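You operate a simulated robot arm through the tools that you are given. There is no shell and no other tool. Be economical: measure what you need, move in short steps, check, and stop when the job is done.

You run a simulated robot arm. Do the job below in one go: nothing can be reset, and whatever is moved stays where it is left.

JOB
Call up order 29 on the number keys, set 3 prints and start it.
Fine: type the number, then enter; the up arrow adds prints.

Only the result counts: the job must be done as asked and must still hold three seconds after the hand-in. Knocking over, shifting, dropping, spilling or breaking anything else fails it.

ROBOT AND FRAMES
A 7-joint arm with a three-finger gripper, fixed in place. Base frame: the origin is at the foot of the arm, x ahead of it, y to its left, z up; the work surface is at about z = 740. Units: mm, rad, N and s.
With the tool pointing down near the work surface it reaches from about 500 to 940 mm from the base axis. Its first joint turns from -2.897 to 2.897 rad. Payload 2.69 kg.
The TCP is the grasp point between the finger pads, 29 mm short of the fingertips. In the tool frame z runs along the fingers and y along their closing line. The gripper opens to 120 mm. The gripper's body begins 78 mm behind the TCP.
Orientation is that of the tool frame in the base frame, as a unit quaternion [x, y, z, w]. With the fingers straight down and closing along the base's y, the tool's x points along the base's -x, its y along +y and its z along -z.

CONTROLS
- The arm moves only by the tool step_arm. Its argument "moves" is a list that holds one entry, the list of rows, each a list of 7 numbers: the shift along the base's x, y, z in mm, then the turn, a rotation vector about the base's x, y, z in rad, then the opening, from 0 (shut) to 1 (fully open). In form: [[[dx, dy, dz, wx, wy, wz, grip], ...]]. A call has 1 to 12 rows; each row is the pose to reach, as a shift and turn from the pose commanded when the call began. Rows are played at 5 a second. More than 50 mm and 0.15 rad between two rows, or a gripper value outside its range, and nothing of the call is played. Where a pose cannot be reached the arm comes as near as it can. A force on the tool above 40 N (or 10 N above the force at the start of the call, whichever is more), or a blocked arm, ends the call early, and 0.2 s more pass. The fingers move at their own pace and stop on an object; they squeeze with about 24 N. The grip force told is the motor's: it shows also when the fingers shut on nothing. Time passes only in rows, and 0.2 s behind the last, so rows that repeat a pose let the fingers close. It gives the time, the measured TCP pose, the force on the tool (base axes), the opening and the grip force at its end, in the units of the frame above (readings bear some noise), with the torque about the TCP (base axes, N m) and any sound that the robot's microphone picked up.
- Cameras (640 x 400 px; columns grow to the right, rows downward): "scene" is fixed at [220.2, -649.9, 1362.5]; the picture's right is [0.56, -0.83, 0.00], its down [-0.47, -0.32, -0.82] and it looks along [0.68, 0.46, -0.57] (base axes); focal length 319 px, centre (320, 200). "wrist" rides on the gripper at [63, 0, -104] in the tool frame; the picture's right is [0.01, 1.00, 0.00], its down [-0.83, 0.00, -0.56] and it looks along [-0.56, 0.00, 0.83] (tool axes); focal length 275 px, centre (320, 200). There is no depth. A picture from a camera that has moved, and an enlarged one, comes with that camera's place and axes in the base frame and with its lens.
- snapshot(camera): a new picture of that camera. It takes no simulated time.
- raise_lower(by): slides the trunk up (or, below 0, down) by that many mm; the arm rides with it, the base frame stays. It gives what a move gives, with no picture.
- close_up(camera, box): a new picture of the part [left, top, right, bottom] of that camera's present view, enlarged. It takes no simulated time.
- sign_off(): hands the job in; it is judged then, once.

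Work in short steps. Places have to be worked out from the pictures, the camera data and where the tool is seen: move nearer, look again, correct. Check each grasp and each placing, and mend what went wrong. You have 120 turns and 68 pictures in all, those below and enlarged ones among them. Open the gripper and draw the arm clear of the work before you hand the job in, unless the task says otherwise; then end with one line.

The tools are called after ">>>" by a JSON object that holds its "op" and its "data". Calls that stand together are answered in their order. step_arm: Moves the arm, as the interface text tells. Its arguments: {"type":"object","properties":{"moves":{"type":"array"}},"required":["moves"]} The other tools are called the same way: raise_lower (by) slides the trunk up or down; snapshot (camera) takes a picture; close_up (camera, box) takes an enlarged picture of a part of a camera's view; sign_off () hands the job in.

At the start:

```text
clock: 0.0
tool_pos: [550.6, -165.6, 1059.3]
ee_rot: [0.001, 1.0, 0.0, 0.0]
ft_force: [0.4, -0.4, -0.7]
moment: [-0.01, -0.01, -0.01]
grip_width: 120.3
grip_force: 0.1
trunk travel left (down, up): [-575.0, 38.0]
```

scene: 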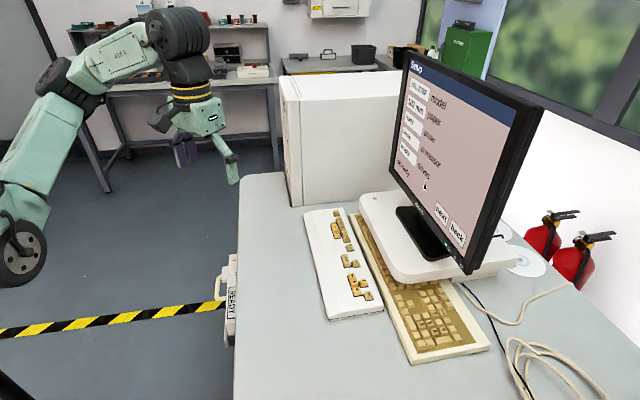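
wrist: 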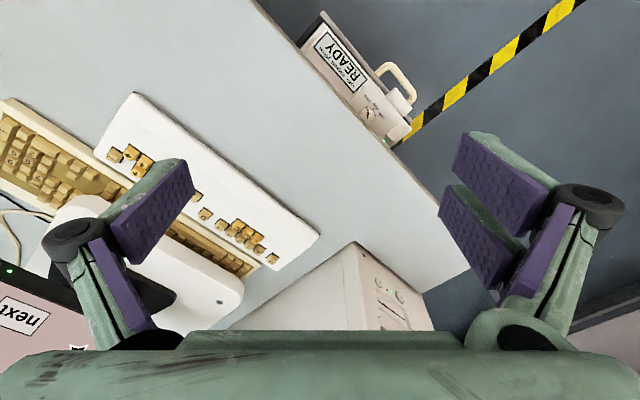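

The scene shows a keyboard with a white keyguard, a screen, and a device by the desk edge. I'll look closer at the keys and screen.

>>> {"op": "close_up", "data": {"camera": "scene", "box": [290, 190, 500, 370]}}

>>> {"op": "close_up", "data": {"camera": "scene", "box": [380, 50, 540, 260]}}

>>> {"op": "close_up", "data": {"camera": "wrist", "box": [80, 80, 330, 280]}}

>>> {"op": "close_up", "data": {"camera": "wrist", "box": [290, 0, 430, 160]}}

```text
2.22 times, centred on (395, 280) of scene
camera zoom: at [220.2, -649.9, 1362.5], right [0.56, -0.83, 0.0], down [-0.47, -0.32, -0.82], along [0.68, 0.46, -0.57], focal length 708 px, centre (153, 22)
```

zoom: 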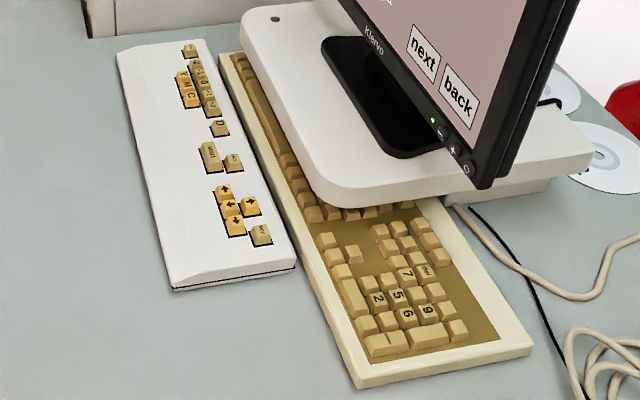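

```text
1.90 times, centred on (460, 155) of scene
camera zoom: at [220.2, -649.9, 1362.5], right [0.56, -0.83, 0.0], down [-0.47, -0.32, -0.82], along [0.68, 0.46, -0.57], focal length 607 px, centre (53, 286)
```

zoom: 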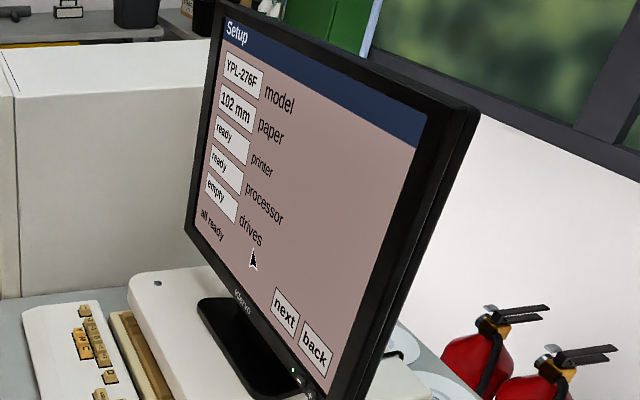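

```text
2.00 times, centred on (205, 180) of wrist
camera zoom: at [484.3, -165.8, 1161.9], right [-0.01, 1.0, 0.0], down [0.83, 0.0, 0.56], along [0.56, 0.0, -0.83], focal length 551 px, centre (550, 240)
```

zoom: 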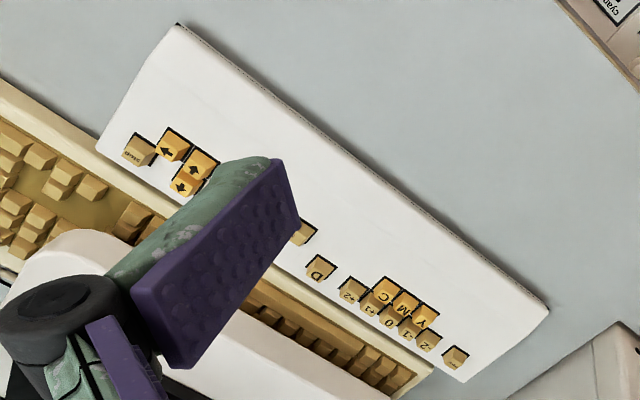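

```text
2.50 times, centred on (360, 80) of wrist
camera zoom: at [484.3, -165.8, 1161.9], right [-0.01, 1.0, 0.0], down [0.83, 0.0, 0.56], along [0.56, 0.0, -0.83], focal length 688 px, centre (220, 500)
```

zoom: 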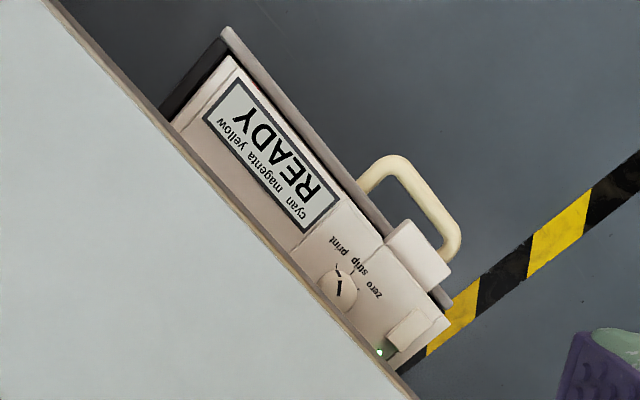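

The numpad seems to be near (685,-620), rotated about 45°, with the keyguard (arrows, start) closer to the user's side. I'll swing over with the tool yawed to match the keyboard and look from nearer.

>>> {"op": "step_arm", "data": {"moves": [[[2, -43, -5, 0, 0, -0.098, 1], [4, -86, -10, 0, 0, -0.196, 1], [6, -129, -20, 0, 0, -0.294, 1], [8, -172, -30, 0, 0, -0.392, 1], [10, -215, -40, 0, 0, -0.49, 1], [12, -258, -50, 0, 0, -0.588, 1], [14, -301, -55, 0, 0, -0.686, 1], [16, -344, -60, 0, 0, -0.785, 1], [16, -344, -60, 0, 0, -0.785, 1]]]}}

>>> {"op": "snapshot", "data": {"camera": "wrist"}}

>>> {"op": "snapshot", "data": {"camera": "scene"}}

```text
clock: 2.0
tool_pos: [566.5, -509.2, 999.3]
ee_rot: [0.383, 0.924, 0.001, 0.001]
ft_force: [0.5, -0.7, -0.4]
moment: [-0.02, 0.01, 0.04]
grip_width: 120.0
grip_force: 0.1
trunk travel left (down, up): [-575.0, 38.0]
```

```text
61 pictures are left
camera wrist: at [518.7, -465.6, 1103.2], right [0.7, 0.71, 0.0], down [0.59, -0.59, 0.56], along [0.4, -0.39, -0.83], focal length 275 px, centre (320, 200)
```

wrist: 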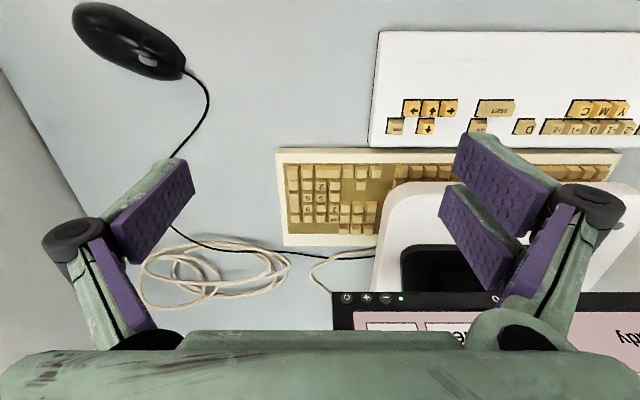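

```text
60 pictures are left
```

scene: 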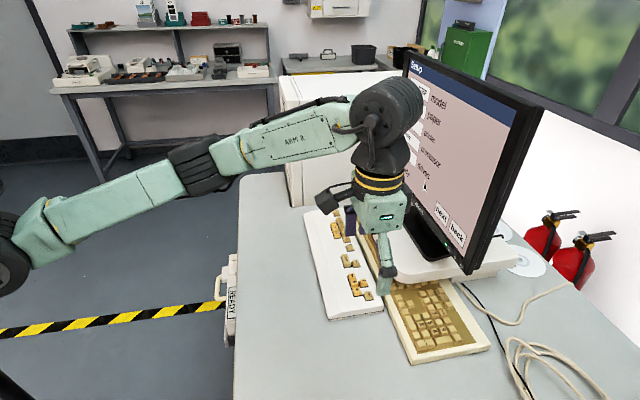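

A mouse sits to the right of the keyboard, so the Setup page's "next" may need mouse clicks. I'll enlarge the keys and mouse.

>>> {"op": "close_up", "data": {"camera": "wrist", "box": [270, 140, 400, 250]}}

>>> {"op": "close_up", "data": {"camera": "wrist", "box": [370, 80, 640, 160]}}

>>> {"op": "close_up", "data": {"camera": "wrist", "box": [60, 0, 220, 110]}}

```text
3.64 times, centred on (335, 195) of wrist
camera zoom: at [518.7, -465.6, 1103.2], right [0.7, 0.71, 0.0], down [0.59, -0.59, 0.56], along [0.4, -0.39, -0.83], focal length 1001 px, centre (266, 218)
```

zoom: 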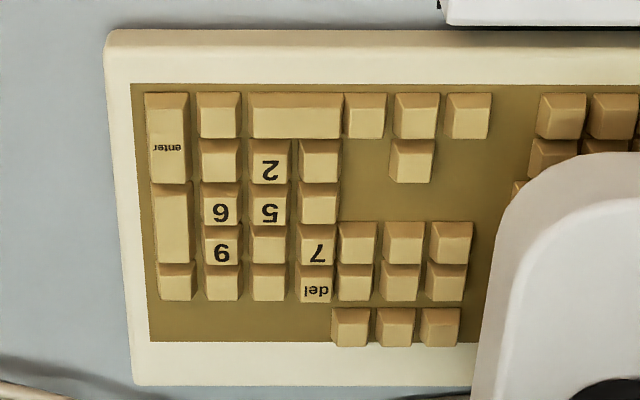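

```text
2.37 times, centred on (505, 120) of wrist
camera zoom: at [518.7, -465.6, 1103.2], right [0.7, 0.71, 0.0], down [0.59, -0.59, 0.56], along [0.4, -0.39, -0.83], focal length 652 px, centre (-118, 390)
```

zoom: 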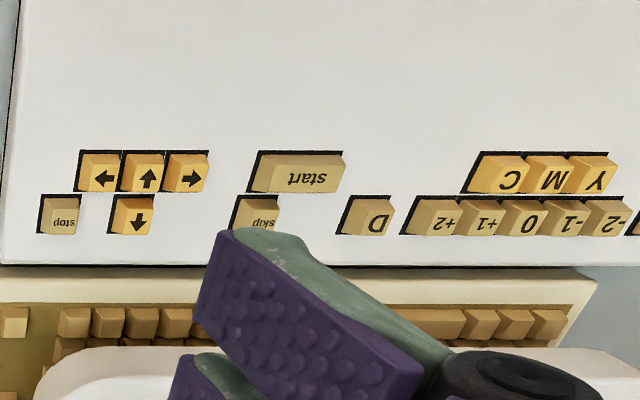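

```text
3.64 times, centred on (140, 55) of wrist
camera zoom: at [518.7, -465.6, 1103.2], right [0.7, 0.71, 0.0], down [0.59, -0.59, 0.56], along [0.4, -0.39, -0.83], focal length 1001 px, centre (974, 727)
```

zoom: 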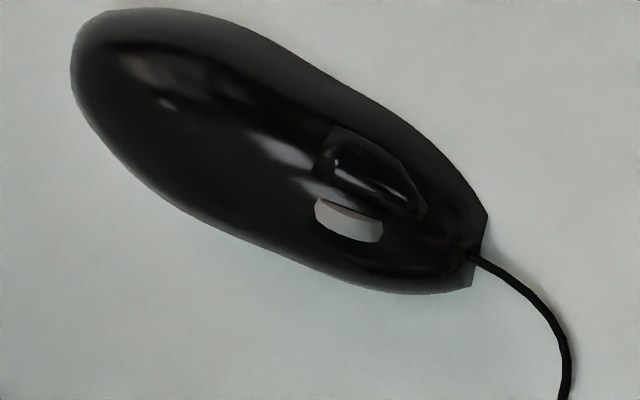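

The up arrow is the lone key between "stop" and "skip" on the guard, and digits 2, 9 and "enter" are on the numpad. I'll shut the gripper, tilt it so one fingertip corner leads, and hover above the "2" to check the geometry.

>>> {"op": "step_arm", "data": {"moves": [[[15, -15, -10, 0, -0.08, 0, 0], [32, -32, -30, 0, -0.16, 0, 0], [48, -50, -50, 0, -0.24, 0, 0], [64, -66, -75, 0, -0.32, 0, 0], [80, -82, -100, 0, -0.4, 0, 0], [95, -97, -130, 0, -0.4, 0, 0], [95, -97, -130, 0, -0.4, 0, 0], [95, -97, -130, 0, -0.4, 0, 0]]]}}

>>> {"op": "snapshot", "data": {"camera": "wrist"}}

>>> {"op": "close_up", "data": {"camera": "scene", "box": [340, 170, 540, 370]}}

```text
clock: 3.8
tool_pos: [662.2, -607.1, 868.3]
ee_rot: [0.374, 0.906, 0.076, 0.184]
ft_force: [0.1, 0.0, 0.2]
moment: [0.02, -0.01, -0.02]
grip_width: 0.0
grip_force: 16.7
trunk travel left (down, up): [-575.0, 38.0]
```

```text
56 pictures are left
camera wrist: at [577.8, -562.5, 946.2], right [0.65, 0.71, 0.27], down [0.33, -0.58, 0.74], along [0.69, -0.39, -0.61], focal length 275 px, centre (320, 200)
```

wrist: 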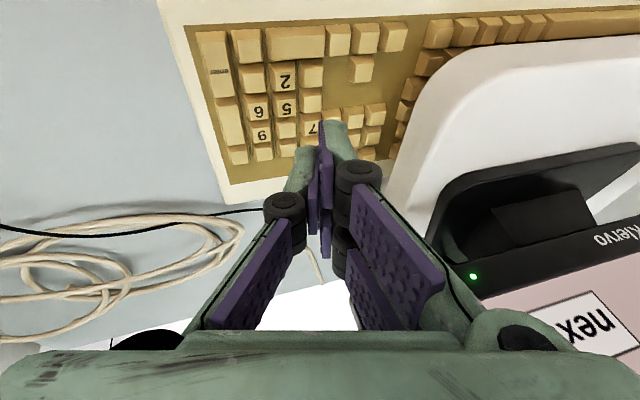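

```text
2.00 times, centred on (440, 270) of scene
camera zoom: at [220.2, -649.9, 1362.5], right [0.56, -0.83, 0.0], down [-0.47, -0.32, -0.82], along [0.68, 0.46, -0.57], focal length 637 px, centre (80, 60)
```

zoom: 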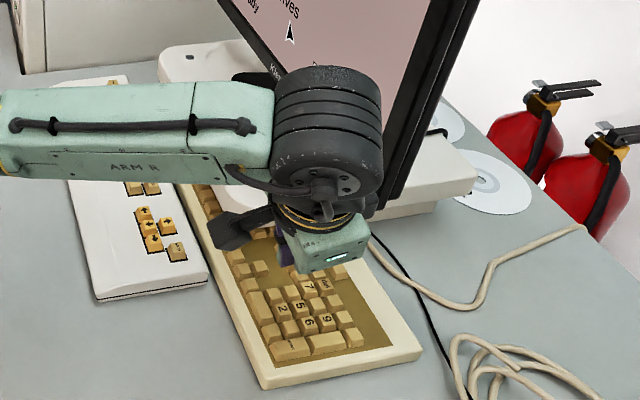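

Digits are readable now; I'll enlarge the fingertips and the numpad to see where the leading corner is.

>>> {"op": "close_up", "data": {"camera": "wrist", "box": [200, 20, 400, 200]}}

```text
2.22 times, centred on (300, 110) of wrist
camera zoom: at [577.8, -562.5, 946.2], right [0.65, 0.71, 0.27], down [0.33, -0.58, 0.74], along [0.69, -0.39, -0.61], focal length 612 px, centre (364, 400)
```

zoom: 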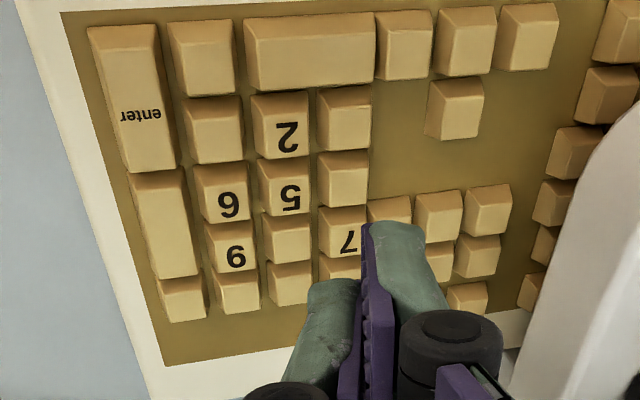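

The gripper closes as interleaved fingers (one left, two right), so a shut tip is blunt. Half open with this tilt, the single left finger is the lowest; I'll use that as the pusher and hover near "2".

>>> {"op": "step_arm", "data": {"moves": [[[8, 13, 0, 0, 0, 0, 0.5], [16, 27, 0, 0, 0, 0, 0.5], [16, 27, -12, 0, 0, 0, 0.5], [16, 27, -22, 0, 0, 0, 0.5], [16, 27, -22, 0, 0, 0, 0.5]]]}}

>>> {"op": "snapshot", "data": {"camera": "wrist"}}

>>> {"op": "close_up", "data": {"camera": "scene", "box": [380, 250, 500, 370]}}

```text
clock: 5.0
tool_pos: [677.4, -577.3, 845.7]
ee_rot: [0.375, 0.906, 0.076, 0.183]
ft_force: [-0.2, 0.5, 0.5]
moment: [-0.03, -0.03, 0.01]
grip_width: 60.1
grip_force: 0.0
trunk travel left (down, up): [-575.0, 38.0]
```

```text
53 pictures are left
camera wrist: at [592.4, -534.3, 924.2], right [0.65, 0.71, 0.27], down [0.33, -0.58, 0.74], along [0.69, -0.39, -0.61], focal length 275 px, centre (320, 200)
```

wrist: 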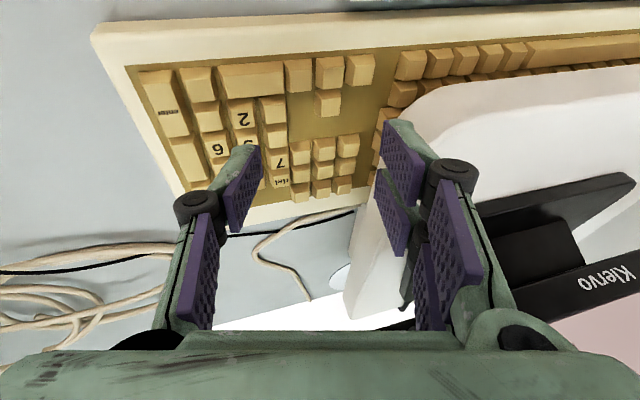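

```text
3.33 times, centred on (440, 310) of scene
camera zoom: at [220.2, -649.9, 1362.5], right [0.56, -0.83, 0.0], down [-0.47, -0.32, -0.82], along [0.68, 0.46, -0.57], focal length 1062 px, centre (-80, -167)
```

zoom: 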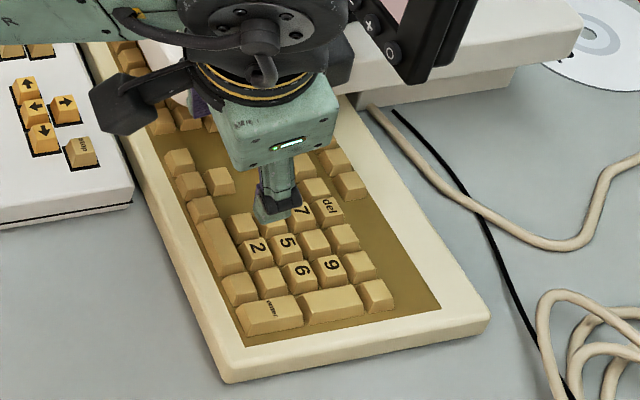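

The left fingertip's lowest corner seems right above "2" (about (659,-602), key top ~776). The right fingers get near the white box, so I narrow the opening to 30 mm and come down to ~10 mm above the key, then check.

>>> {"op": "step_arm", "data": {"moves": [[[-4, -6, 0, 0, 0, 0, 0.25], [-8.5, -11.5, 0, 0, 0, 0, 0.25], [-8.5, -11.5, -12, 0, 0, 0, 0.25], [-8.5, -11.5, -22, 0, 0, 0, 0.25], [-8.5, -11.5, -22, 0, 0, 0, 0.25]]]}}

>>> {"op": "close_up", "data": {"camera": "wrist", "box": [140, 20, 440, 220]}}

>>> {"op": "close_up", "data": {"camera": "scene", "box": [380, 250, 500, 370]}}

```text
clock: 6.2
tool_pos: [667.8, -590.4, 824.7]
ee_rot: [0.374, 0.906, 0.076, 0.183]
ft_force: [0.4, 0.3, -0.5]
moment: [-0.03, 0.0, 0.04]
grip_width: 30.1
grip_force: 0.1
trunk travel left (down, up): [-575.0, 38.0]
```

```text
2.00 times, centred on (290, 120) of wrist
camera zoom: at [583.8, -547.0, 902.7], right [0.65, 0.71, 0.27], down [0.33, -0.58, 0.74], along [0.69, -0.39, -0.61], focal length 551 px, centre (380, 360)
```

zoom: 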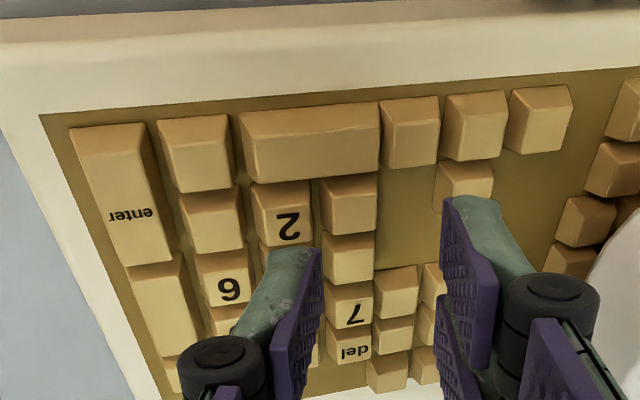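

```text
3.33 times, centred on (440, 310) of scene
camera zoom: at [220.2, -649.9, 1362.5], right [0.56, -0.83, 0.0], down [-0.47, -0.32, -0.82], along [0.68, 0.46, -0.57], focal length 1062 px, centre (-80, -167)
```

zoom: 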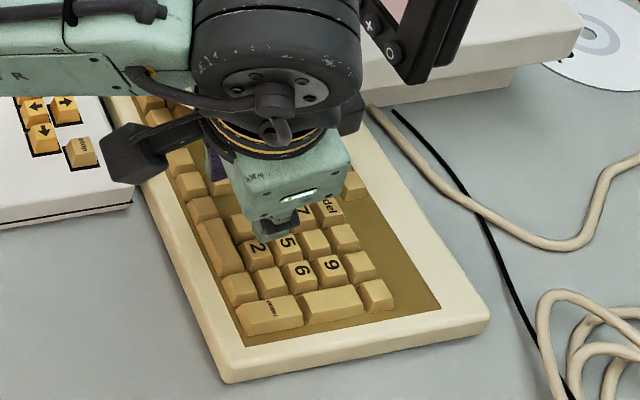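

The tip corner projects onto the "2" key top. I'll lower slowly and watch force and sound.

>>> {"op": "step_arm", "data": {"moves": [[[0, 0, -4, 0, 0, 0, 0.25], [0, 0, -8, 0, 0, 0, 0.25], [0, 0, -11, 0, 0, 0, 0.25]]]}}

>>> {"op": "close_up", "data": {"camera": "wrist", "box": [140, 20, 440, 220]}}

```text
clock: 7.0
tool_pos: [668.7, -590.0, 812.0]
ee_rot: [0.375, 0.906, 0.076, 0.183]
ft_force: [1.4, 0.1, -0.6]
moment: [0.03, 0.0, 0.02]
grip_width: 30.1
grip_force: 0.1
trunk travel left (down, up): [-575.0, 38.0]
```

```text
2.00 times, centred on (290, 120) of wrist
camera zoom: at [584.1, -546.4, 890.7], right [0.65, 0.71, 0.27], down [0.33, -0.58, 0.74], along [0.69, -0.39, -0.61], focal length 551 px, centre (380, 360)
```

zoom: 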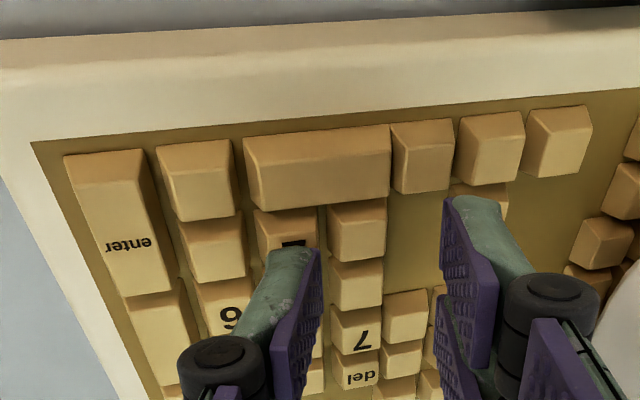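

No contact yet; tip is just over the "2". I'll continue down a few millimetres.

>>> {"op": "step_arm", "data": {"moves": [[[0, 0, -2, 0, 0, 0, 0.25], [0, 0, -4, 0, 0, 0, 0.25]]]}}

```text
clock: 7.6
tool_pos: [668.3, -590.0, 808.6]
ee_rot: [0.375, 0.905, 0.077, 0.184]
ft_force: [-0.8, -0.6, 1.0]
moment: [0.0, 0.02, -0.03]
grip_width: 29.8
grip_force: 0.0
trunk travel left (down, up): [-575.0, 38.0]
```

>>> {"op": "close_up", "data": {"camera": "wrist", "box": [180, 60, 420, 220]}}

```text
2.50 times, centred on (300, 140) of wrist
camera zoom: at [583.9, -546.8, 886.8], right [0.65, 0.71, 0.27], down [0.33, -0.58, 0.74], along [0.69, -0.39, -0.61], focal length 688 px, centre (370, 350)
```

zoom: 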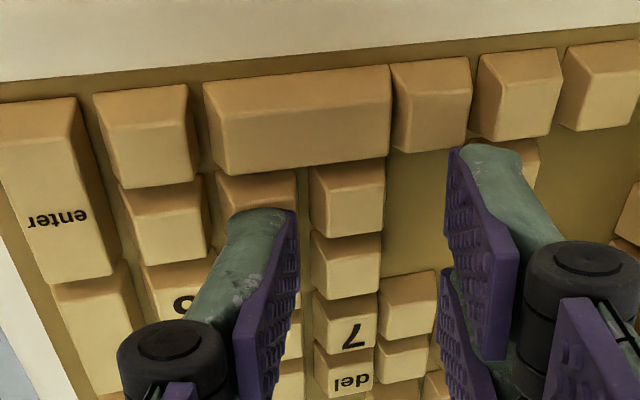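

Still no contact, so the key top is lower than I took it (~768); its centre is then about (661,-605). I'll correct by (+3.5,-2.5) and go down further.

>>> {"op": "step_arm", "data": {"moves": [[[3.5, -2.5, 0, 0, 0, 0, 0.25], [3.5, -2.5, -2, 0, 0, 0, 0.25], [3.5, -2.5, -4, 0, 0, 0, 0.25]]]}}

>>> {"op": "close_up", "data": {"camera": "wrist", "box": [180, 60, 420, 220]}}

```text
clock: 8.4
tool_pos: [672.7, -592.2, 805.0]
ee_rot: [0.374, 0.906, 0.075, 0.184]
ft_force: [-1.1, 0.1, 3.6]
moment: [-0.02, 0.04, -0.05]
grip_width: 29.4
grip_force: 0.1
trunk travel left (down, up): [-575.0, 38.0]
heard: click
```

```text
2.50 times, centred on (300, 140) of wrist
camera zoom: at [587.5, -549.4, 883.4], right [0.65, 0.71, 0.27], down [0.33, -0.58, 0.74], along [0.69, -0.39, -0.61], focal length 688 px, centre (370, 350)
```

zoom: 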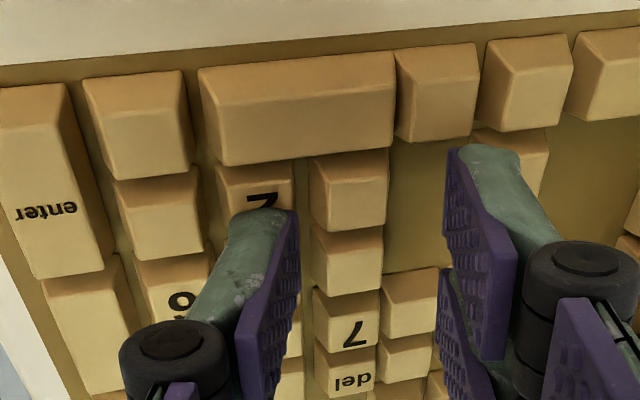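

A click at z≈805, with the "2" visibly depressed. I'll lift and read the screen.

>>> {"op": "step_arm", "data": {"moves": [[[0, 0, 8, 0, 0, 0, 0.25], [0, 0, 16, 0, 0, 0, 0.25]]]}}

>>> {"op": "close_up", "data": {"camera": "scene", "box": [380, 50, 540, 260]}}

```text
clock: 9.0
tool_pos: [672.2, -592.6, 820.8]
ee_rot: [0.375, 0.905, 0.076, 0.183]
ft_force: [-0.1, -0.9, 0.4]
moment: [0.03, 0.0, 0.01]
grip_width: 29.8
grip_force: 0.0
trunk travel left (down, up): [-575.0, 38.0]
```

```text
1.90 times, centred on (460, 155) of scene
camera zoom: at [220.2, -649.9, 1362.5], right [0.56, -0.83, 0.0], down [-0.47, -0.32, -0.82], along [0.68, 0.46, -0.57], focal length 607 px, centre (53, 286)
```

zoom: 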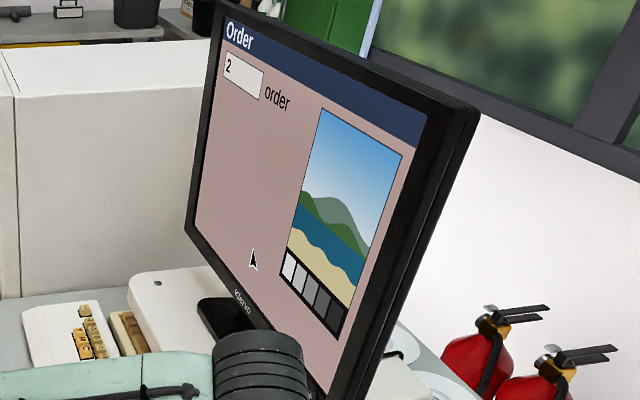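

The screen jumped to the Order page showing "2". Now shift two rows up and one column right (about (+13.5,-40)) to hover over "9".

>>> {"op": "step_arm", "data": {"moves": [[[0, 0, 6, 0, 0, 0, 0.25], [7, -20, 6, 0, 0, 0, 0.25], [13.5, -40, 6, 0, 0, 0, 0.25], [13.5, -40, 0, 0, 0, 0, 0.25], [13.5, -40, -4, 0, 0, 0, 0.25]]]}}

>>> {"op": "close_up", "data": {"camera": "wrist", "box": [180, 40, 420, 220]}}

>>> {"op": "snapshot", "data": {"camera": "scene"}}

```text
clock: 10.2
tool_pos: [680.5, -623.8, 815.6]
ee_rot: [0.375, 0.906, 0.076, 0.183]
ft_force: [-0.3, 0.3, 0.0]
moment: [0.0, -0.02, 0.03]
grip_width: 30.1
grip_force: 0.1
out of reach, approached as far as the arm can: row 3, 4, 5
trunk travel left (down, up): [-575.0, 38.0]
```

```text
2.22 times, centred on (300, 130) of wrist
camera zoom: at [596.3, -581.1, 894.6], right [0.65, 0.71, 0.27], down [0.33, -0.58, 0.74], along [0.69, -0.39, -0.61], focal length 612 px, centre (364, 356)
```

zoom: 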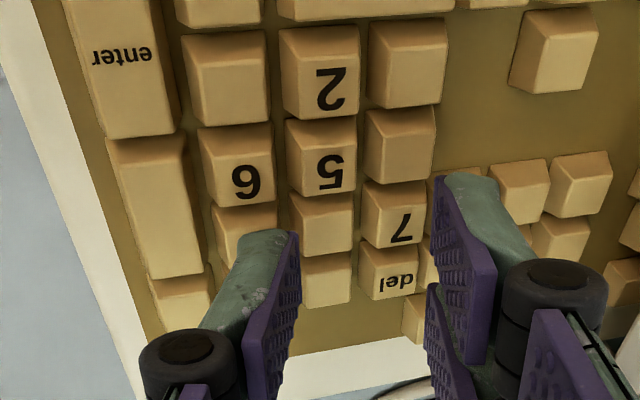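

```text
44 pictures are left
```

scene: 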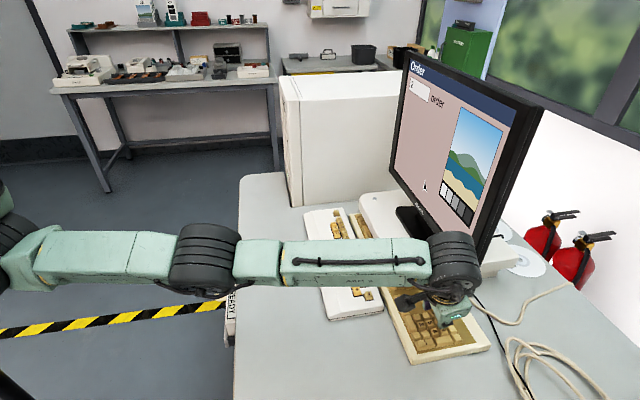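

The arm ran out of reach ~9 mm short. I'll tilt the tool slightly more outward so the tip reaches further, and see where it lands.

>>> {"op": "step_arm", "data": {"moves": [[[-1, 1, 6, -0.06, -0.06, 0, 0.25], [-1, 1, 6, -0.12, -0.12, 0, 0.25], [-1, 1, 6, -0.12, -0.12, 0, 0.25]]]}}

```text
clock: 11.0
tool_pos: [680.0, -623.6, 822.1]
ee_rot: [0.357, 0.896, 0.044, 0.26]
ft_force: [-1.4, -0.4, -0.4]
moment: [0.03, 0.03, 0.01]
grip_width: 30.2
grip_force: 0.0
trunk travel left (down, up): [-575.0, 38.0]
```

Pose holds; now nudge to the "9" target (681.5,-628.4) and look.

>>> {"op": "step_arm", "data": {"moves": [[[1.5, -4.8, 0, 0, 0, 0, 0.25], [1.5, -4.8, -6, 0, 0, 0, 0.25], [1.5, -4.8, -6, 0, 0, 0, 0.25]]]}}

>>> {"op": "close_up", "data": {"camera": "wrist", "box": [180, 40, 420, 220]}}

```text
clock: 11.8
tool_pos: [680.9, -628.1, 815.1]
ee_rot: [0.358, 0.896, 0.044, 0.26]
ft_force: [0.4, -0.1, 0.7]
moment: [0.02, -0.01, 0.01]
grip_width: 29.8
grip_force: 0.0
trunk travel left (down, up): [-575.0, 38.0]
```

```text
2.22 times, centred on (300, 130) of wrist
camera zoom: at [588.1, -576.6, 878.0], right [0.62, 0.74, 0.26], down [0.23, -0.49, 0.84], along [0.75, -0.46, -0.47], focal length 612 px, centre (364, 356)
```

zoom: 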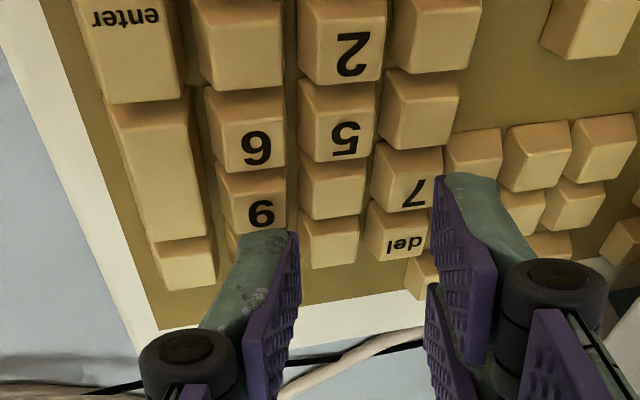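

The tip should come down on "9". I'll press slowly to about z 804.

>>> {"op": "step_arm", "data": {"moves": [[[0.7, 0.5, -4, 0, 0, 0, 0.25], [0.7, 0.5, -8, 0, 0, 0, 0.25], [0.7, 0.5, -10, 0, 0, 0, 0.25]]]}}

>>> {"op": "close_up", "data": {"camera": "wrist", "box": [180, 40, 420, 220]}}

```text
clock: 12.6
tool_pos: [681.8, -629.1, 806.6]
ee_rot: [0.358, 0.896, 0.044, 0.259]
ft_force: [-0.7, 0.5, 0.2]
moment: [-0.02, 0.01, 0.0]
grip_width: 29.7
grip_force: 0.0
trunk travel left (down, up): [-575.0, 38.0]
```

```text
2.22 times, centred on (300, 130) of wrist
camera zoom: at [589.0, -576.0, 868.9], right [0.62, 0.74, 0.26], down [0.23, -0.49, 0.84], along [0.75, -0.46, -0.47], focal length 612 px, centre (364, 356)
```

zoom: 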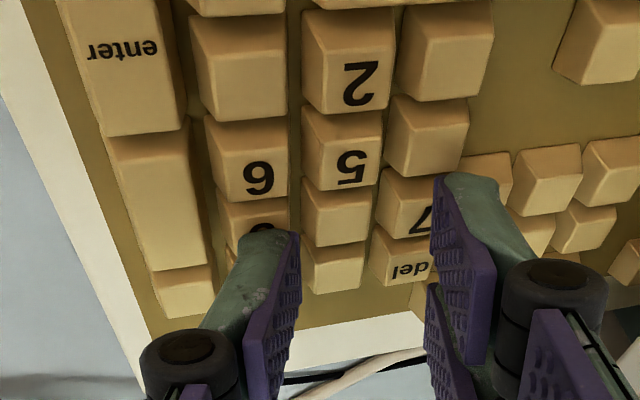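

Tip is right on the "9" label; pressing a bit further.

>>> {"op": "step_arm", "data": {"moves": [[[0, 0, -2, 0, 0, 0, 0.25], [0, 0, -3, 0, 0, 0, 0.25]]]}}

```text
clock: 13.2
tool_pos: [681.7, -627.8, 804.2]
ee_rot: [0.358, 0.896, 0.044, 0.261]
ft_force: [-0.5, 0.5, 3.3]
moment: [-0.04, 0.03, 0.0]
grip_width: 29.3
grip_force: 0.0
trunk travel left (down, up): [-575.0, 38.0]
heard: click
```

Click heard. Lifting and reading the screen.

>>> {"op": "step_arm", "data": {"moves": [[[0, 0, 8, 0, 0, 0, 0.25], [0, 0, 20, 0, 0, 0, 0.25]]]}}

>>> {"op": "close_up", "data": {"camera": "scene", "box": [380, 50, 540, 260]}}

```text
clock: 13.8
tool_pos: [681.4, -629.3, 823.2]
ee_rot: [0.358, 0.895, 0.045, 0.26]
ft_force: [0.1, -0.6, -0.4]
moment: [-0.04, 0.01, 0.01]
grip_width: 30.1
grip_force: 0.1
trunk travel left (down, up): [-575.0, 38.0]
```

```text
1.90 times, centred on (460, 155) of scene
camera zoom: at [220.2, -649.9, 1362.5], right [0.56, -0.83, 0.0], down [-0.47, -0.32, -0.82], along [0.68, 0.46, -0.57], focal length 607 px, centre (53, 286)
```

zoom: 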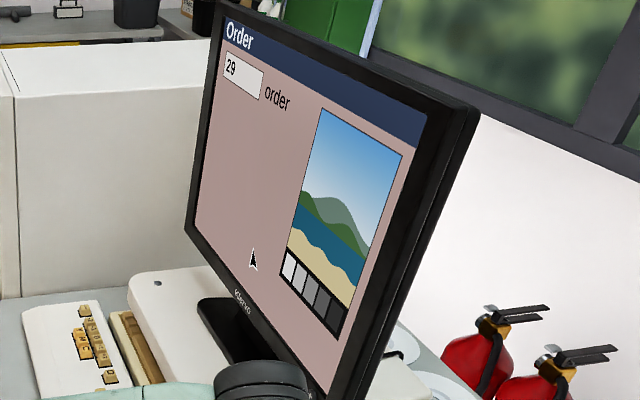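

"29" is in the field. Now over to "enter", about (631,-627): shift (-43.5,+17.5).

>>> {"op": "step_arm", "data": {"moves": [[[-22, 9, 0, 0, 0, 0, 0.25], [-43.5, 17.5, 0, 0, 0, 0, 0.25], [-43.5, 17.5, -8, 0, 0, 0, 0.25], [-43.5, 17.5, -8, 0, 0, 0, 0.25]]]}}

>>> {"op": "close_up", "data": {"camera": "wrist", "box": [180, 40, 420, 220]}}

```text
clock: 14.8
tool_pos: [638.5, -610.5, 814.4]
ee_rot: [0.357, 0.896, 0.044, 0.26]
ft_force: [0.1, -0.3, -0.4]
moment: [-0.01, -0.01, 0.02]
grip_width: 30.1
grip_force: 0.1
trunk travel left (down, up): [-575.0, 38.0]
```

```text
2.22 times, centred on (300, 130) of wrist
camera zoom: at [546.1, -559.4, 876.8], right [0.62, 0.74, 0.26], down [0.23, -0.49, 0.84], along [0.75, -0.46, -0.47], focal length 612 px, centre (364, 356)
```

zoom: 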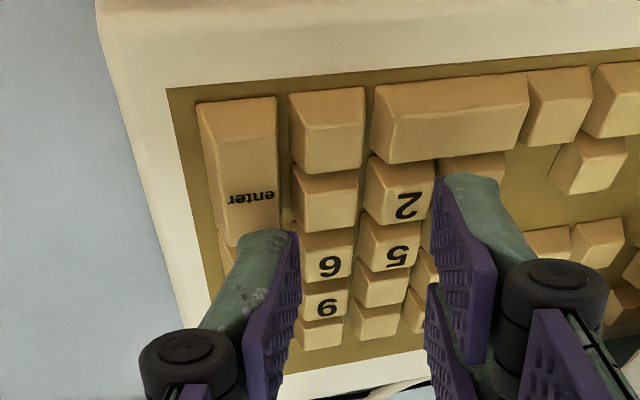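

Tip will descend on the middle of "enter". Pressing.

>>> {"op": "step_arm", "data": {"moves": [[[0, 0, -4, 0, 0, 0, 0.25], [0, 0, -8, 0, 0, 0, 0.25], [0, 0, -10, 0, 0, 0, 0.25], [0, 0, -11.5, 0, 0, 0, 0.25]]]}}

```text
clock: 15.8
tool_pos: [637.7, -611.1, 804.1]
ee_rot: [0.357, 0.896, 0.044, 0.26]
ft_force: [0.9, 0.0, 3.3]
moment: [-0.08, -0.02, 0.02]
grip_width: 29.9
grip_force: 0.1
trunk travel left (down, up): [-575.0, 38.0]
heard: click
```

Click. Lifting well clear, reading the screen, and moving toward the up arrow (~(689,-455)).

>>> {"op": "step_arm", "data": {"moves": [[[0, 0, 25, 0, 0, 0, 0.25], [0, 0, 65, 0, 0, 0, 0.25], [0, 45, 75, 0, 0, 0, 0.25], [15, 85, 75, 0, 0, 0, 0.25], [30, 125, 75, 0, 0, 0, 0.25], [45, 160, 75, 0, 0, 0, 0.25], [57, 171, 65, 0, 0, 0, 0.25], [57, 171, 65, 0, 0, 0, 0.25]]]}}

>>> {"op": "close_up", "data": {"camera": "scene", "box": [380, 50, 540, 260]}}

>>> {"op": "close_up", "data": {"camera": "wrist", "box": [140, 0, 460, 220]}}

```text
clock: 17.6
tool_pos: [693.6, -438.1, 868.4]
ee_rot: [0.358, 0.896, 0.044, 0.26]
ft_force: [-0.6, 0.0, 0.4]
moment: [-0.02, 0.01, -0.01]
grip_width: 29.7
grip_force: 0.1
trunk travel left (down, up): [-575.0, 38.0]
```

```text
1.90 times, centred on (460, 155) of scene
camera zoom: at [220.2, -649.9, 1362.5], right [0.56, -0.83, 0.0], down [-0.47, -0.32, -0.82], along [0.68, 0.46, -0.57], focal length 607 px, centre (53, 286)
```

zoom: 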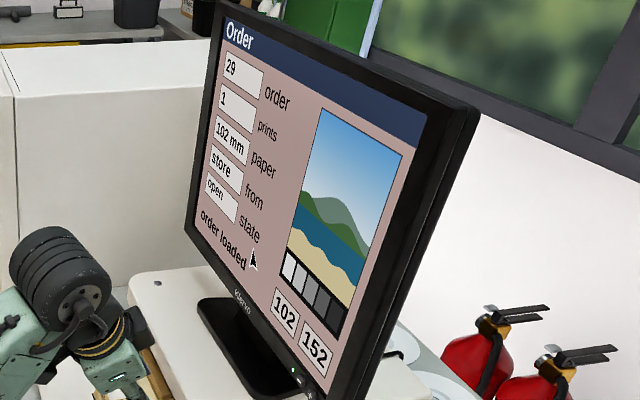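

```text
1.82 times, centred on (300, 110) of wrist
camera zoom: at [600.6, -387.2, 931.1], right [0.62, 0.74, 0.26], down [0.23, -0.49, 0.84], along [0.75, -0.46, -0.47], focal length 500 px, centre (356, 364)
```

zoom: 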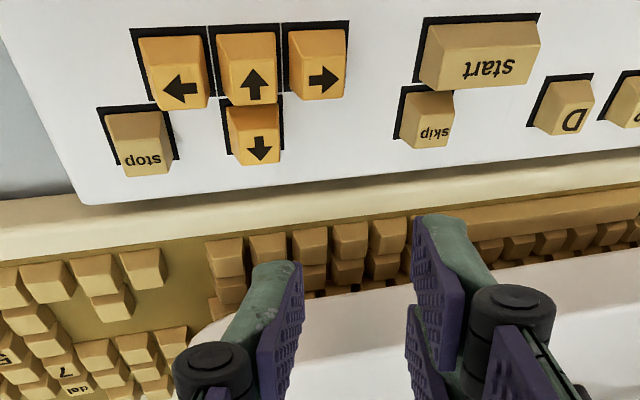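

Order 29 is loaded with 1 print on 102 mm paper. Two up-arrow presses are needed; descending to hover over the key.

>>> {"op": "step_arm", "data": {"moves": [[[2, 0, -20, 0, 0, 0, 0.25], [2, 0, -38, 0, 0, 0, 0.25], [2, 0, -38, 0, 0, 0, 0.25]]]}}

>>> {"op": "close_up", "data": {"camera": "wrist", "box": [140, 0, 460, 220]}}

```text
clock: 18.4
tool_pos: [696.1, -438.3, 831.4]
ee_rot: [0.359, 0.896, 0.043, 0.26]
ft_force: [-0.1, 0.5, -0.8]
moment: [0.01, 0.01, -0.02]
grip_width: 30.0
grip_force: 0.0
trunk travel left (down, up): [-575.0, 38.0]
```

```text
1.82 times, centred on (300, 110) of wrist
camera zoom: at [602.9, -387.2, 893.3], right [0.62, 0.74, 0.26], down [0.23, -0.49, 0.84], along [0.75, -0.46, -0.47], focal length 500 px, centre (356, 364)
```

zoom: 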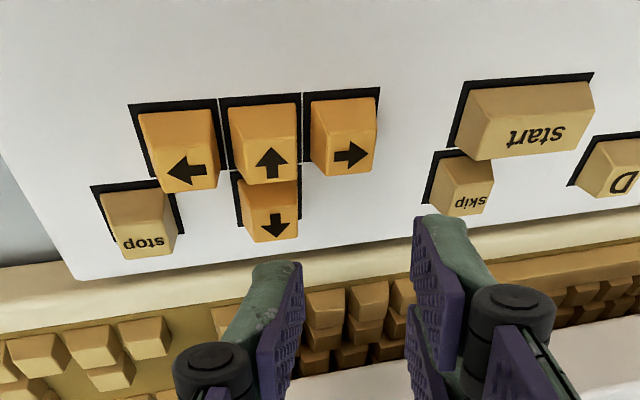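

Tip is over the up arrow, ~17 mm above. Lowering stepwise.

>>> {"op": "step_arm", "data": {"moves": [[[1, 0, -5, 0, 0, 0, 0.25], [1, 0, -10, 0, 0, 0, 0.25], [1, 0, -13, 0, 0, 0, 0.25]]]}}

>>> {"op": "close_up", "data": {"camera": "wrist", "box": [140, 0, 460, 220]}}

```text
clock: 19.2
tool_pos: [697.5, -439.8, 818.6]
ee_rot: [0.358, 0.896, 0.045, 0.259]
ft_force: [-1.0, 0.3, 0.3]
moment: [0.0, -0.03, 0.0]
grip_width: 30.1
grip_force: 0.0
trunk travel left (down, up): [-575.0, 38.0]
```

```text
1.82 times, centred on (300, 110) of wrist
camera zoom: at [604.7, -387.2, 880.4], right [0.62, 0.74, 0.26], down [0.23, -0.49, 0.84], along [0.75, -0.46, -0.47], focal length 500 px, centre (356, 364)
```

zoom: 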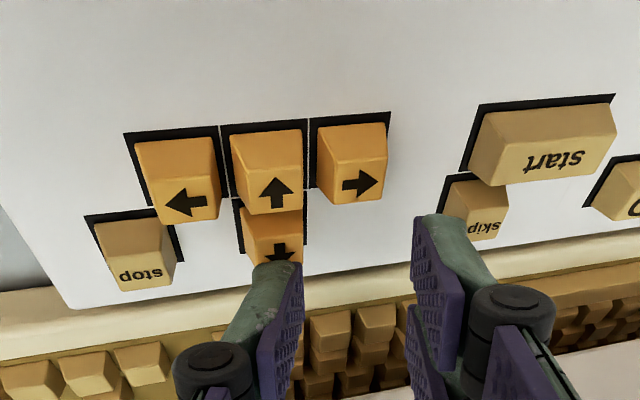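

Nearly on it; lowering a few more millimetres.

>>> {"op": "step_arm", "data": {"moves": [[[0, 0, -2, 0, 0, 0, 0.25], [0, 0, -4, 0, 0, 0, 0.25]]]}}

```text
clock: 19.8
tool_pos: [696.6, -440.3, 815.1]
ee_rot: [0.358, 0.896, 0.044, 0.26]
ft_force: [-0.2, 1.1, 0.8]
moment: [0.0, 0.01, -0.03]
grip_width: 29.5
grip_force: 0.0
trunk travel left (down, up): [-575.0, 38.0]
```

>>> {"op": "step_arm", "data": {"moves": [[[0, 0, -1, 0, 0, 0, 0.25], [0, 0, -2, 0, 0, 0, 0.25]]]}}

>>> {"op": "close_up", "data": {"camera": "wrist", "box": [140, 0, 460, 220]}}

```text
clock: 20.4
tool_pos: [698.8, -439.8, 813.0]
ee_rot: [0.358, 0.896, 0.044, 0.259]
ft_force: [0.6, 0.1, 2.4]
moment: [-0.04, 0.05, 0.02]
grip_width: 30.4
grip_force: 0.0
trunk travel left (down, up): [-575.0, 38.0]
heard: click
```

```text
1.82 times, centred on (300, 110) of wrist
camera zoom: at [605.3, -387.2, 875.0], right [0.62, 0.74, 0.26], down [0.23, -0.49, 0.84], along [0.75, -0.46, -0.47], focal length 500 px, centre (356, 364)
```

zoom: 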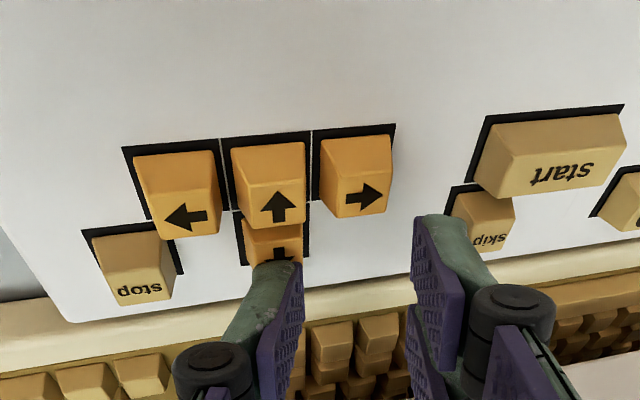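

One click. I'll lift 10 mm and check the count.

>>> {"op": "step_arm", "data": {"moves": [[[0, 0, 5, 0, 0, 0, 0.25], [0, 0, 9, 0, 0, 0, 0.25], [0, 0, 9, 0, 0, 0, 0.25]]]}}

>>> {"op": "close_up", "data": {"camera": "scene", "box": [380, 50, 540, 260]}}

```text
clock: 21.2
tool_pos: [699.3, -440.7, 821.6]
ee_rot: [0.357, 0.896, 0.045, 0.26]
ft_force: [-0.2, 0.7, 0.4]
moment: [-0.03, -0.01, 0.0]
grip_width: 30.1
grip_force: 0.1
trunk travel left (down, up): [-575.0, 38.0]
```

```text
1.90 times, centred on (460, 155) of scene
camera zoom: at [220.2, -649.9, 1362.5], right [0.56, -0.83, 0.0], down [-0.47, -0.32, -0.82], along [0.68, 0.46, -0.57], focal length 607 px, centre (53, 286)
```

zoom: 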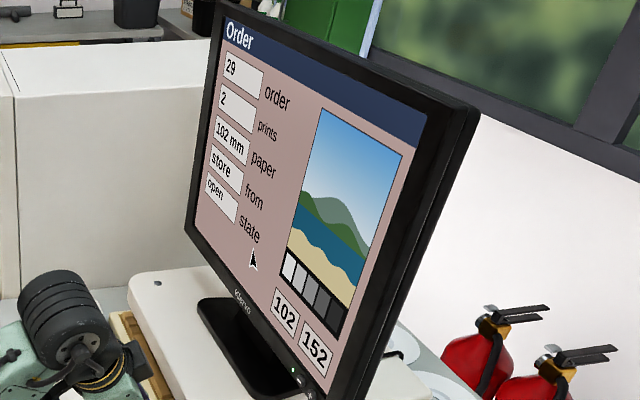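

Prints = 2. Press the up arrow once more by the same amount.

>>> {"op": "step_arm", "data": {"moves": [[[0, 0, -5, 0, 0, 0, 0.25], [0, 0, -7, 0, 0, 0, 0.25], [0, 0, -9, 0, 0, 0, 0.25]]]}}

```text
clock: 22.0
tool_pos: [697.2, -439.9, 814.6]
ee_rot: [0.357, 0.896, 0.044, 0.26]
ft_force: [0.5, 0.6, 0.7]
moment: [-0.03, -0.02, 0.0]
grip_width: 29.8
grip_force: 0.1
trunk travel left (down, up): [-575.0, 38.0]
heard: click
```

Second click. Lifting and moving over "start", about (+40,+70) away; then I'll check count and aim.

>>> {"op": "step_arm", "data": {"moves": [[[0, 0, 10, 0, 0, 0, 0.25], [0, 0, 30, 0, 0, 0, 0.25], [20, 35, 30, 0, 0, 0, 0.25], [40, 70, 30, 0, 0, 0, 0.25], [40, 70, 18, 0, 0, 0, 0.25], [40, 70, 18, 0, 0, 0, 0.25]]]}}

>>> {"op": "close_up", "data": {"camera": "scene", "box": [380, 50, 540, 260]}}

>>> {"op": "close_up", "data": {"camera": "wrist", "box": [140, 0, 460, 220]}}

```text
clock: 23.4
tool_pos: [739.6, -368.8, 830.6]
ee_rot: [0.358, 0.896, 0.044, 0.259]
ft_force: [0.7, 1.3, -0.3]
moment: [-0.01, -0.01, 0.01]
grip_width: 30.0
grip_force: 0.0
trunk travel left (down, up): [-575.0, 38.0]
```

```text
1.90 times, centred on (460, 155) of scene
camera zoom: at [220.2, -649.9, 1362.5], right [0.56, -0.83, 0.0], down [-0.47, -0.32, -0.82], along [0.68, 0.46, -0.57], focal length 607 px, centre (53, 286)
```

zoom: 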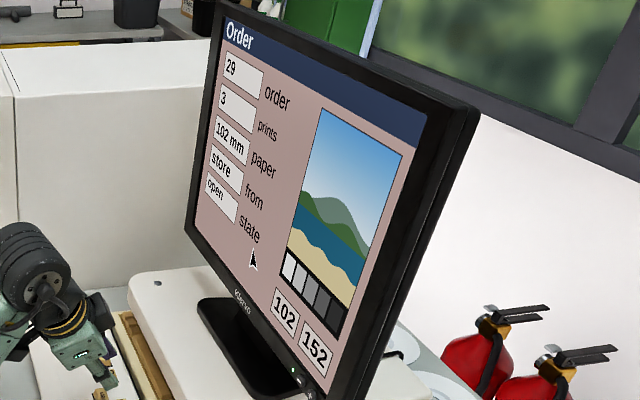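

```text
1.82 times, centred on (300, 110) of wrist
camera zoom: at [646.1, -318.2, 893.2], right [0.62, 0.74, 0.26], down [0.23, -0.49, 0.84], along [0.75, -0.46, -0.47], focal length 500 px, centre (356, 364)
```

zoom: 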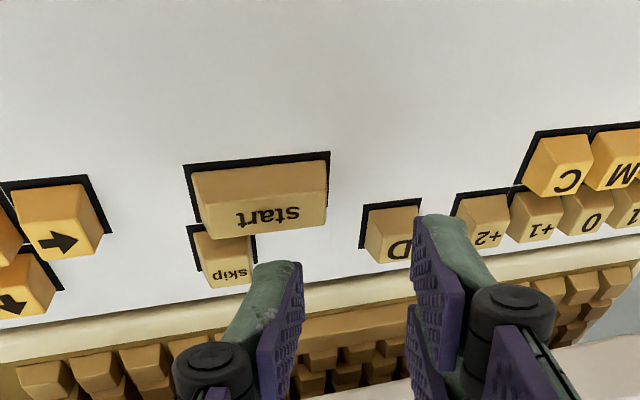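

Prints = 3. The tip would land on the "start" label; pressing down to the same height as the arrow.

>>> {"op": "step_arm", "data": {"moves": [[[-1, 1, -5, 0, 0, 0, 0.25], [-1, 1, -10, 0, 0, 0, 0.25], [-1, 1, -13, 0, 0, 0, 0.25]]]}}

>>> {"op": "close_up", "data": {"camera": "wrist", "box": [140, 0, 460, 220]}}

```text
clock: 24.2
tool_pos: [737.8, -368.7, 817.2]
ee_rot: [0.359, 0.895, 0.045, 0.26]
ft_force: [0.2, -0.3, -0.6]
moment: [0.0, 0.01, 0.02]
grip_width: 29.8
grip_force: 0.0
trunk travel left (down, up): [-575.0, 38.0]
```

```text
1.82 times, centred on (300, 110) of wrist
camera zoom: at [645.1, -316.7, 879.4], right [0.62, 0.74, 0.26], down [0.23, -0.49, 0.84], along [0.75, -0.46, -0.47], focal length 500 px, centre (356, 364)
```

zoom: 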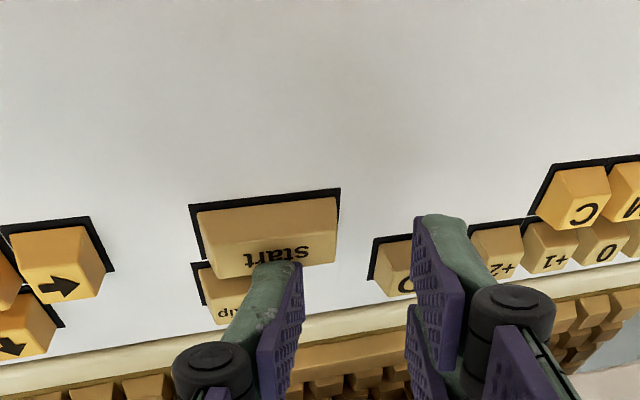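

On the "start" key, clear of "skip". Pressing.

>>> {"op": "step_arm", "data": {"moves": [[[0, 0, -2, 0, 0, 0, 0.25], [0, 0, -4, 0, 0, 0, 0.25], [0, 0, -6, 0, 0, 0, 0.25]]]}}

```text
clock: 25.0
tool_pos: [739.4, -368.6, 811.8]
ee_rot: [0.357, 0.896, 0.045, 0.26]
ft_force: [-0.9, 0.3, 3.2]
moment: [-0.05, 0.08, -0.06]
grip_width: 30.0
grip_force: 0.1
trunk travel left (down, up): [-575.0, 38.0]
heard: click
```

Click. Lifting and checking the screen and the printer.

>>> {"op": "step_arm", "data": {"moves": [[[0, 0, 15, 0, 0, 0, 0.25], [-5, 5, 45, 0, 0, 0, 0.25], [-15, 20, 85, 0, 0, 0, 0.25], [-15, 20, 125, 0, 0, 0, 0.25]]]}}

>>> {"op": "close_up", "data": {"camera": "scene", "box": [380, 50, 540, 260]}}

>>> {"op": "close_up", "data": {"camera": "scene", "box": [180, 230, 280, 360]}}

```text
clock: 26.0
tool_pos: [720.1, -347.5, 936.3]
ee_rot: [0.357, 0.896, 0.045, 0.26]
ft_force: [0.2, 0.0, -0.8]
moment: [-0.02, 0.0, 0.0]
grip_width: 30.3
grip_force: 0.0
trunk travel left (down, up): [-575.0, 38.0]
```

```text
1.90 times, centred on (460, 155) of scene
camera zoom: at [220.2, -649.9, 1362.5], right [0.56, -0.83, 0.0], down [-0.47, -0.32, -0.82], along [0.68, 0.46, -0.57], focal length 607 px, centre (53, 286)
```

zoom: 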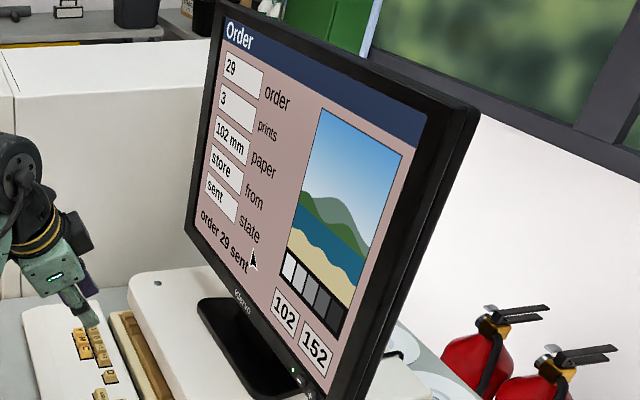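

```text
3.08 times, centred on (230, 295) of scene
camera zoom: at [220.2, -649.9, 1362.5], right [0.56, -0.83, 0.0], down [-0.47, -0.32, -0.82], along [0.68, 0.46, -0.57], focal length 980 px, centre (597, -92)
```

zoom: 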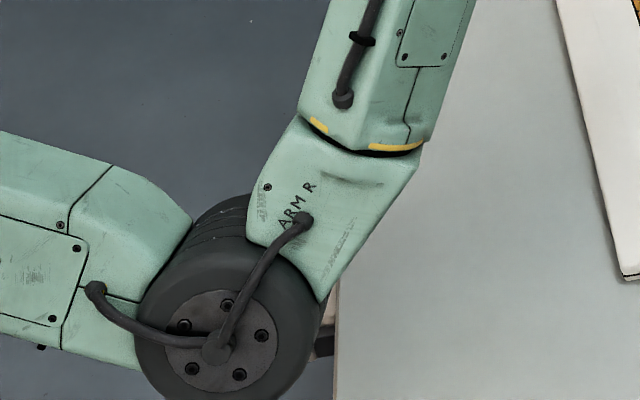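

The screen reads "order 29 sent", 3 prints. Opening the gripper and drawing the arm back up toward its start pose, keeping clear of the desk-edge unit.

>>> {"op": "step_arm", "data": {"moves": [[[-10, 8, 40, 0.04, 0.06, 0, 0.5], [-25, 20, 80, 0.08, 0.12, 0, 0.8], [-45, 40, 110, 0.12, 0.2, 0, 1], [-70, 70, 125, 0.12, 0.28, 0, 1], [-95, 100, 125, 0.12, 0.36, 0, 1], [-120, 130, 125, 0.12, 0.45, 0, 1], [-145, 155, 125, 0.12, 0.52, 0, 1], [-170, 180, 125, 0.12, 0.52, 0, 1]]]}}

>>> {"op": "snapshot", "data": {"camera": "scene"}}

```text
clock: 27.8
tool_pos: [555.2, -168.0, 1062.1]
ee_rot: [0.371, 0.929, 0.004, -0.001]
ft_force: [0.1, 0.9, -0.1]
moment: [-0.01, 0.01, -0.02]
grip_width: 120.2
grip_force: 0.1
trunk travel left (down, up): [-575.0, 38.0]
```

```text
28 pictures are left
```

scene: 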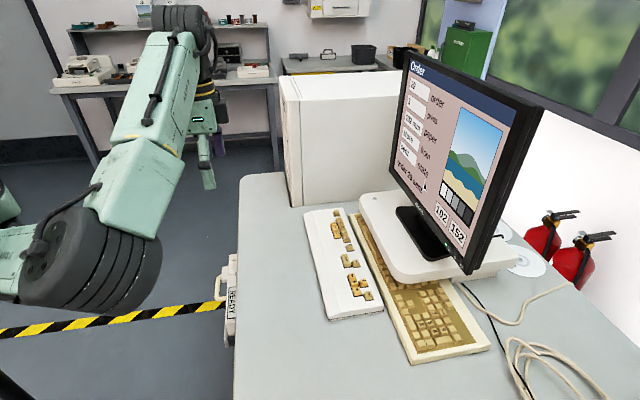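

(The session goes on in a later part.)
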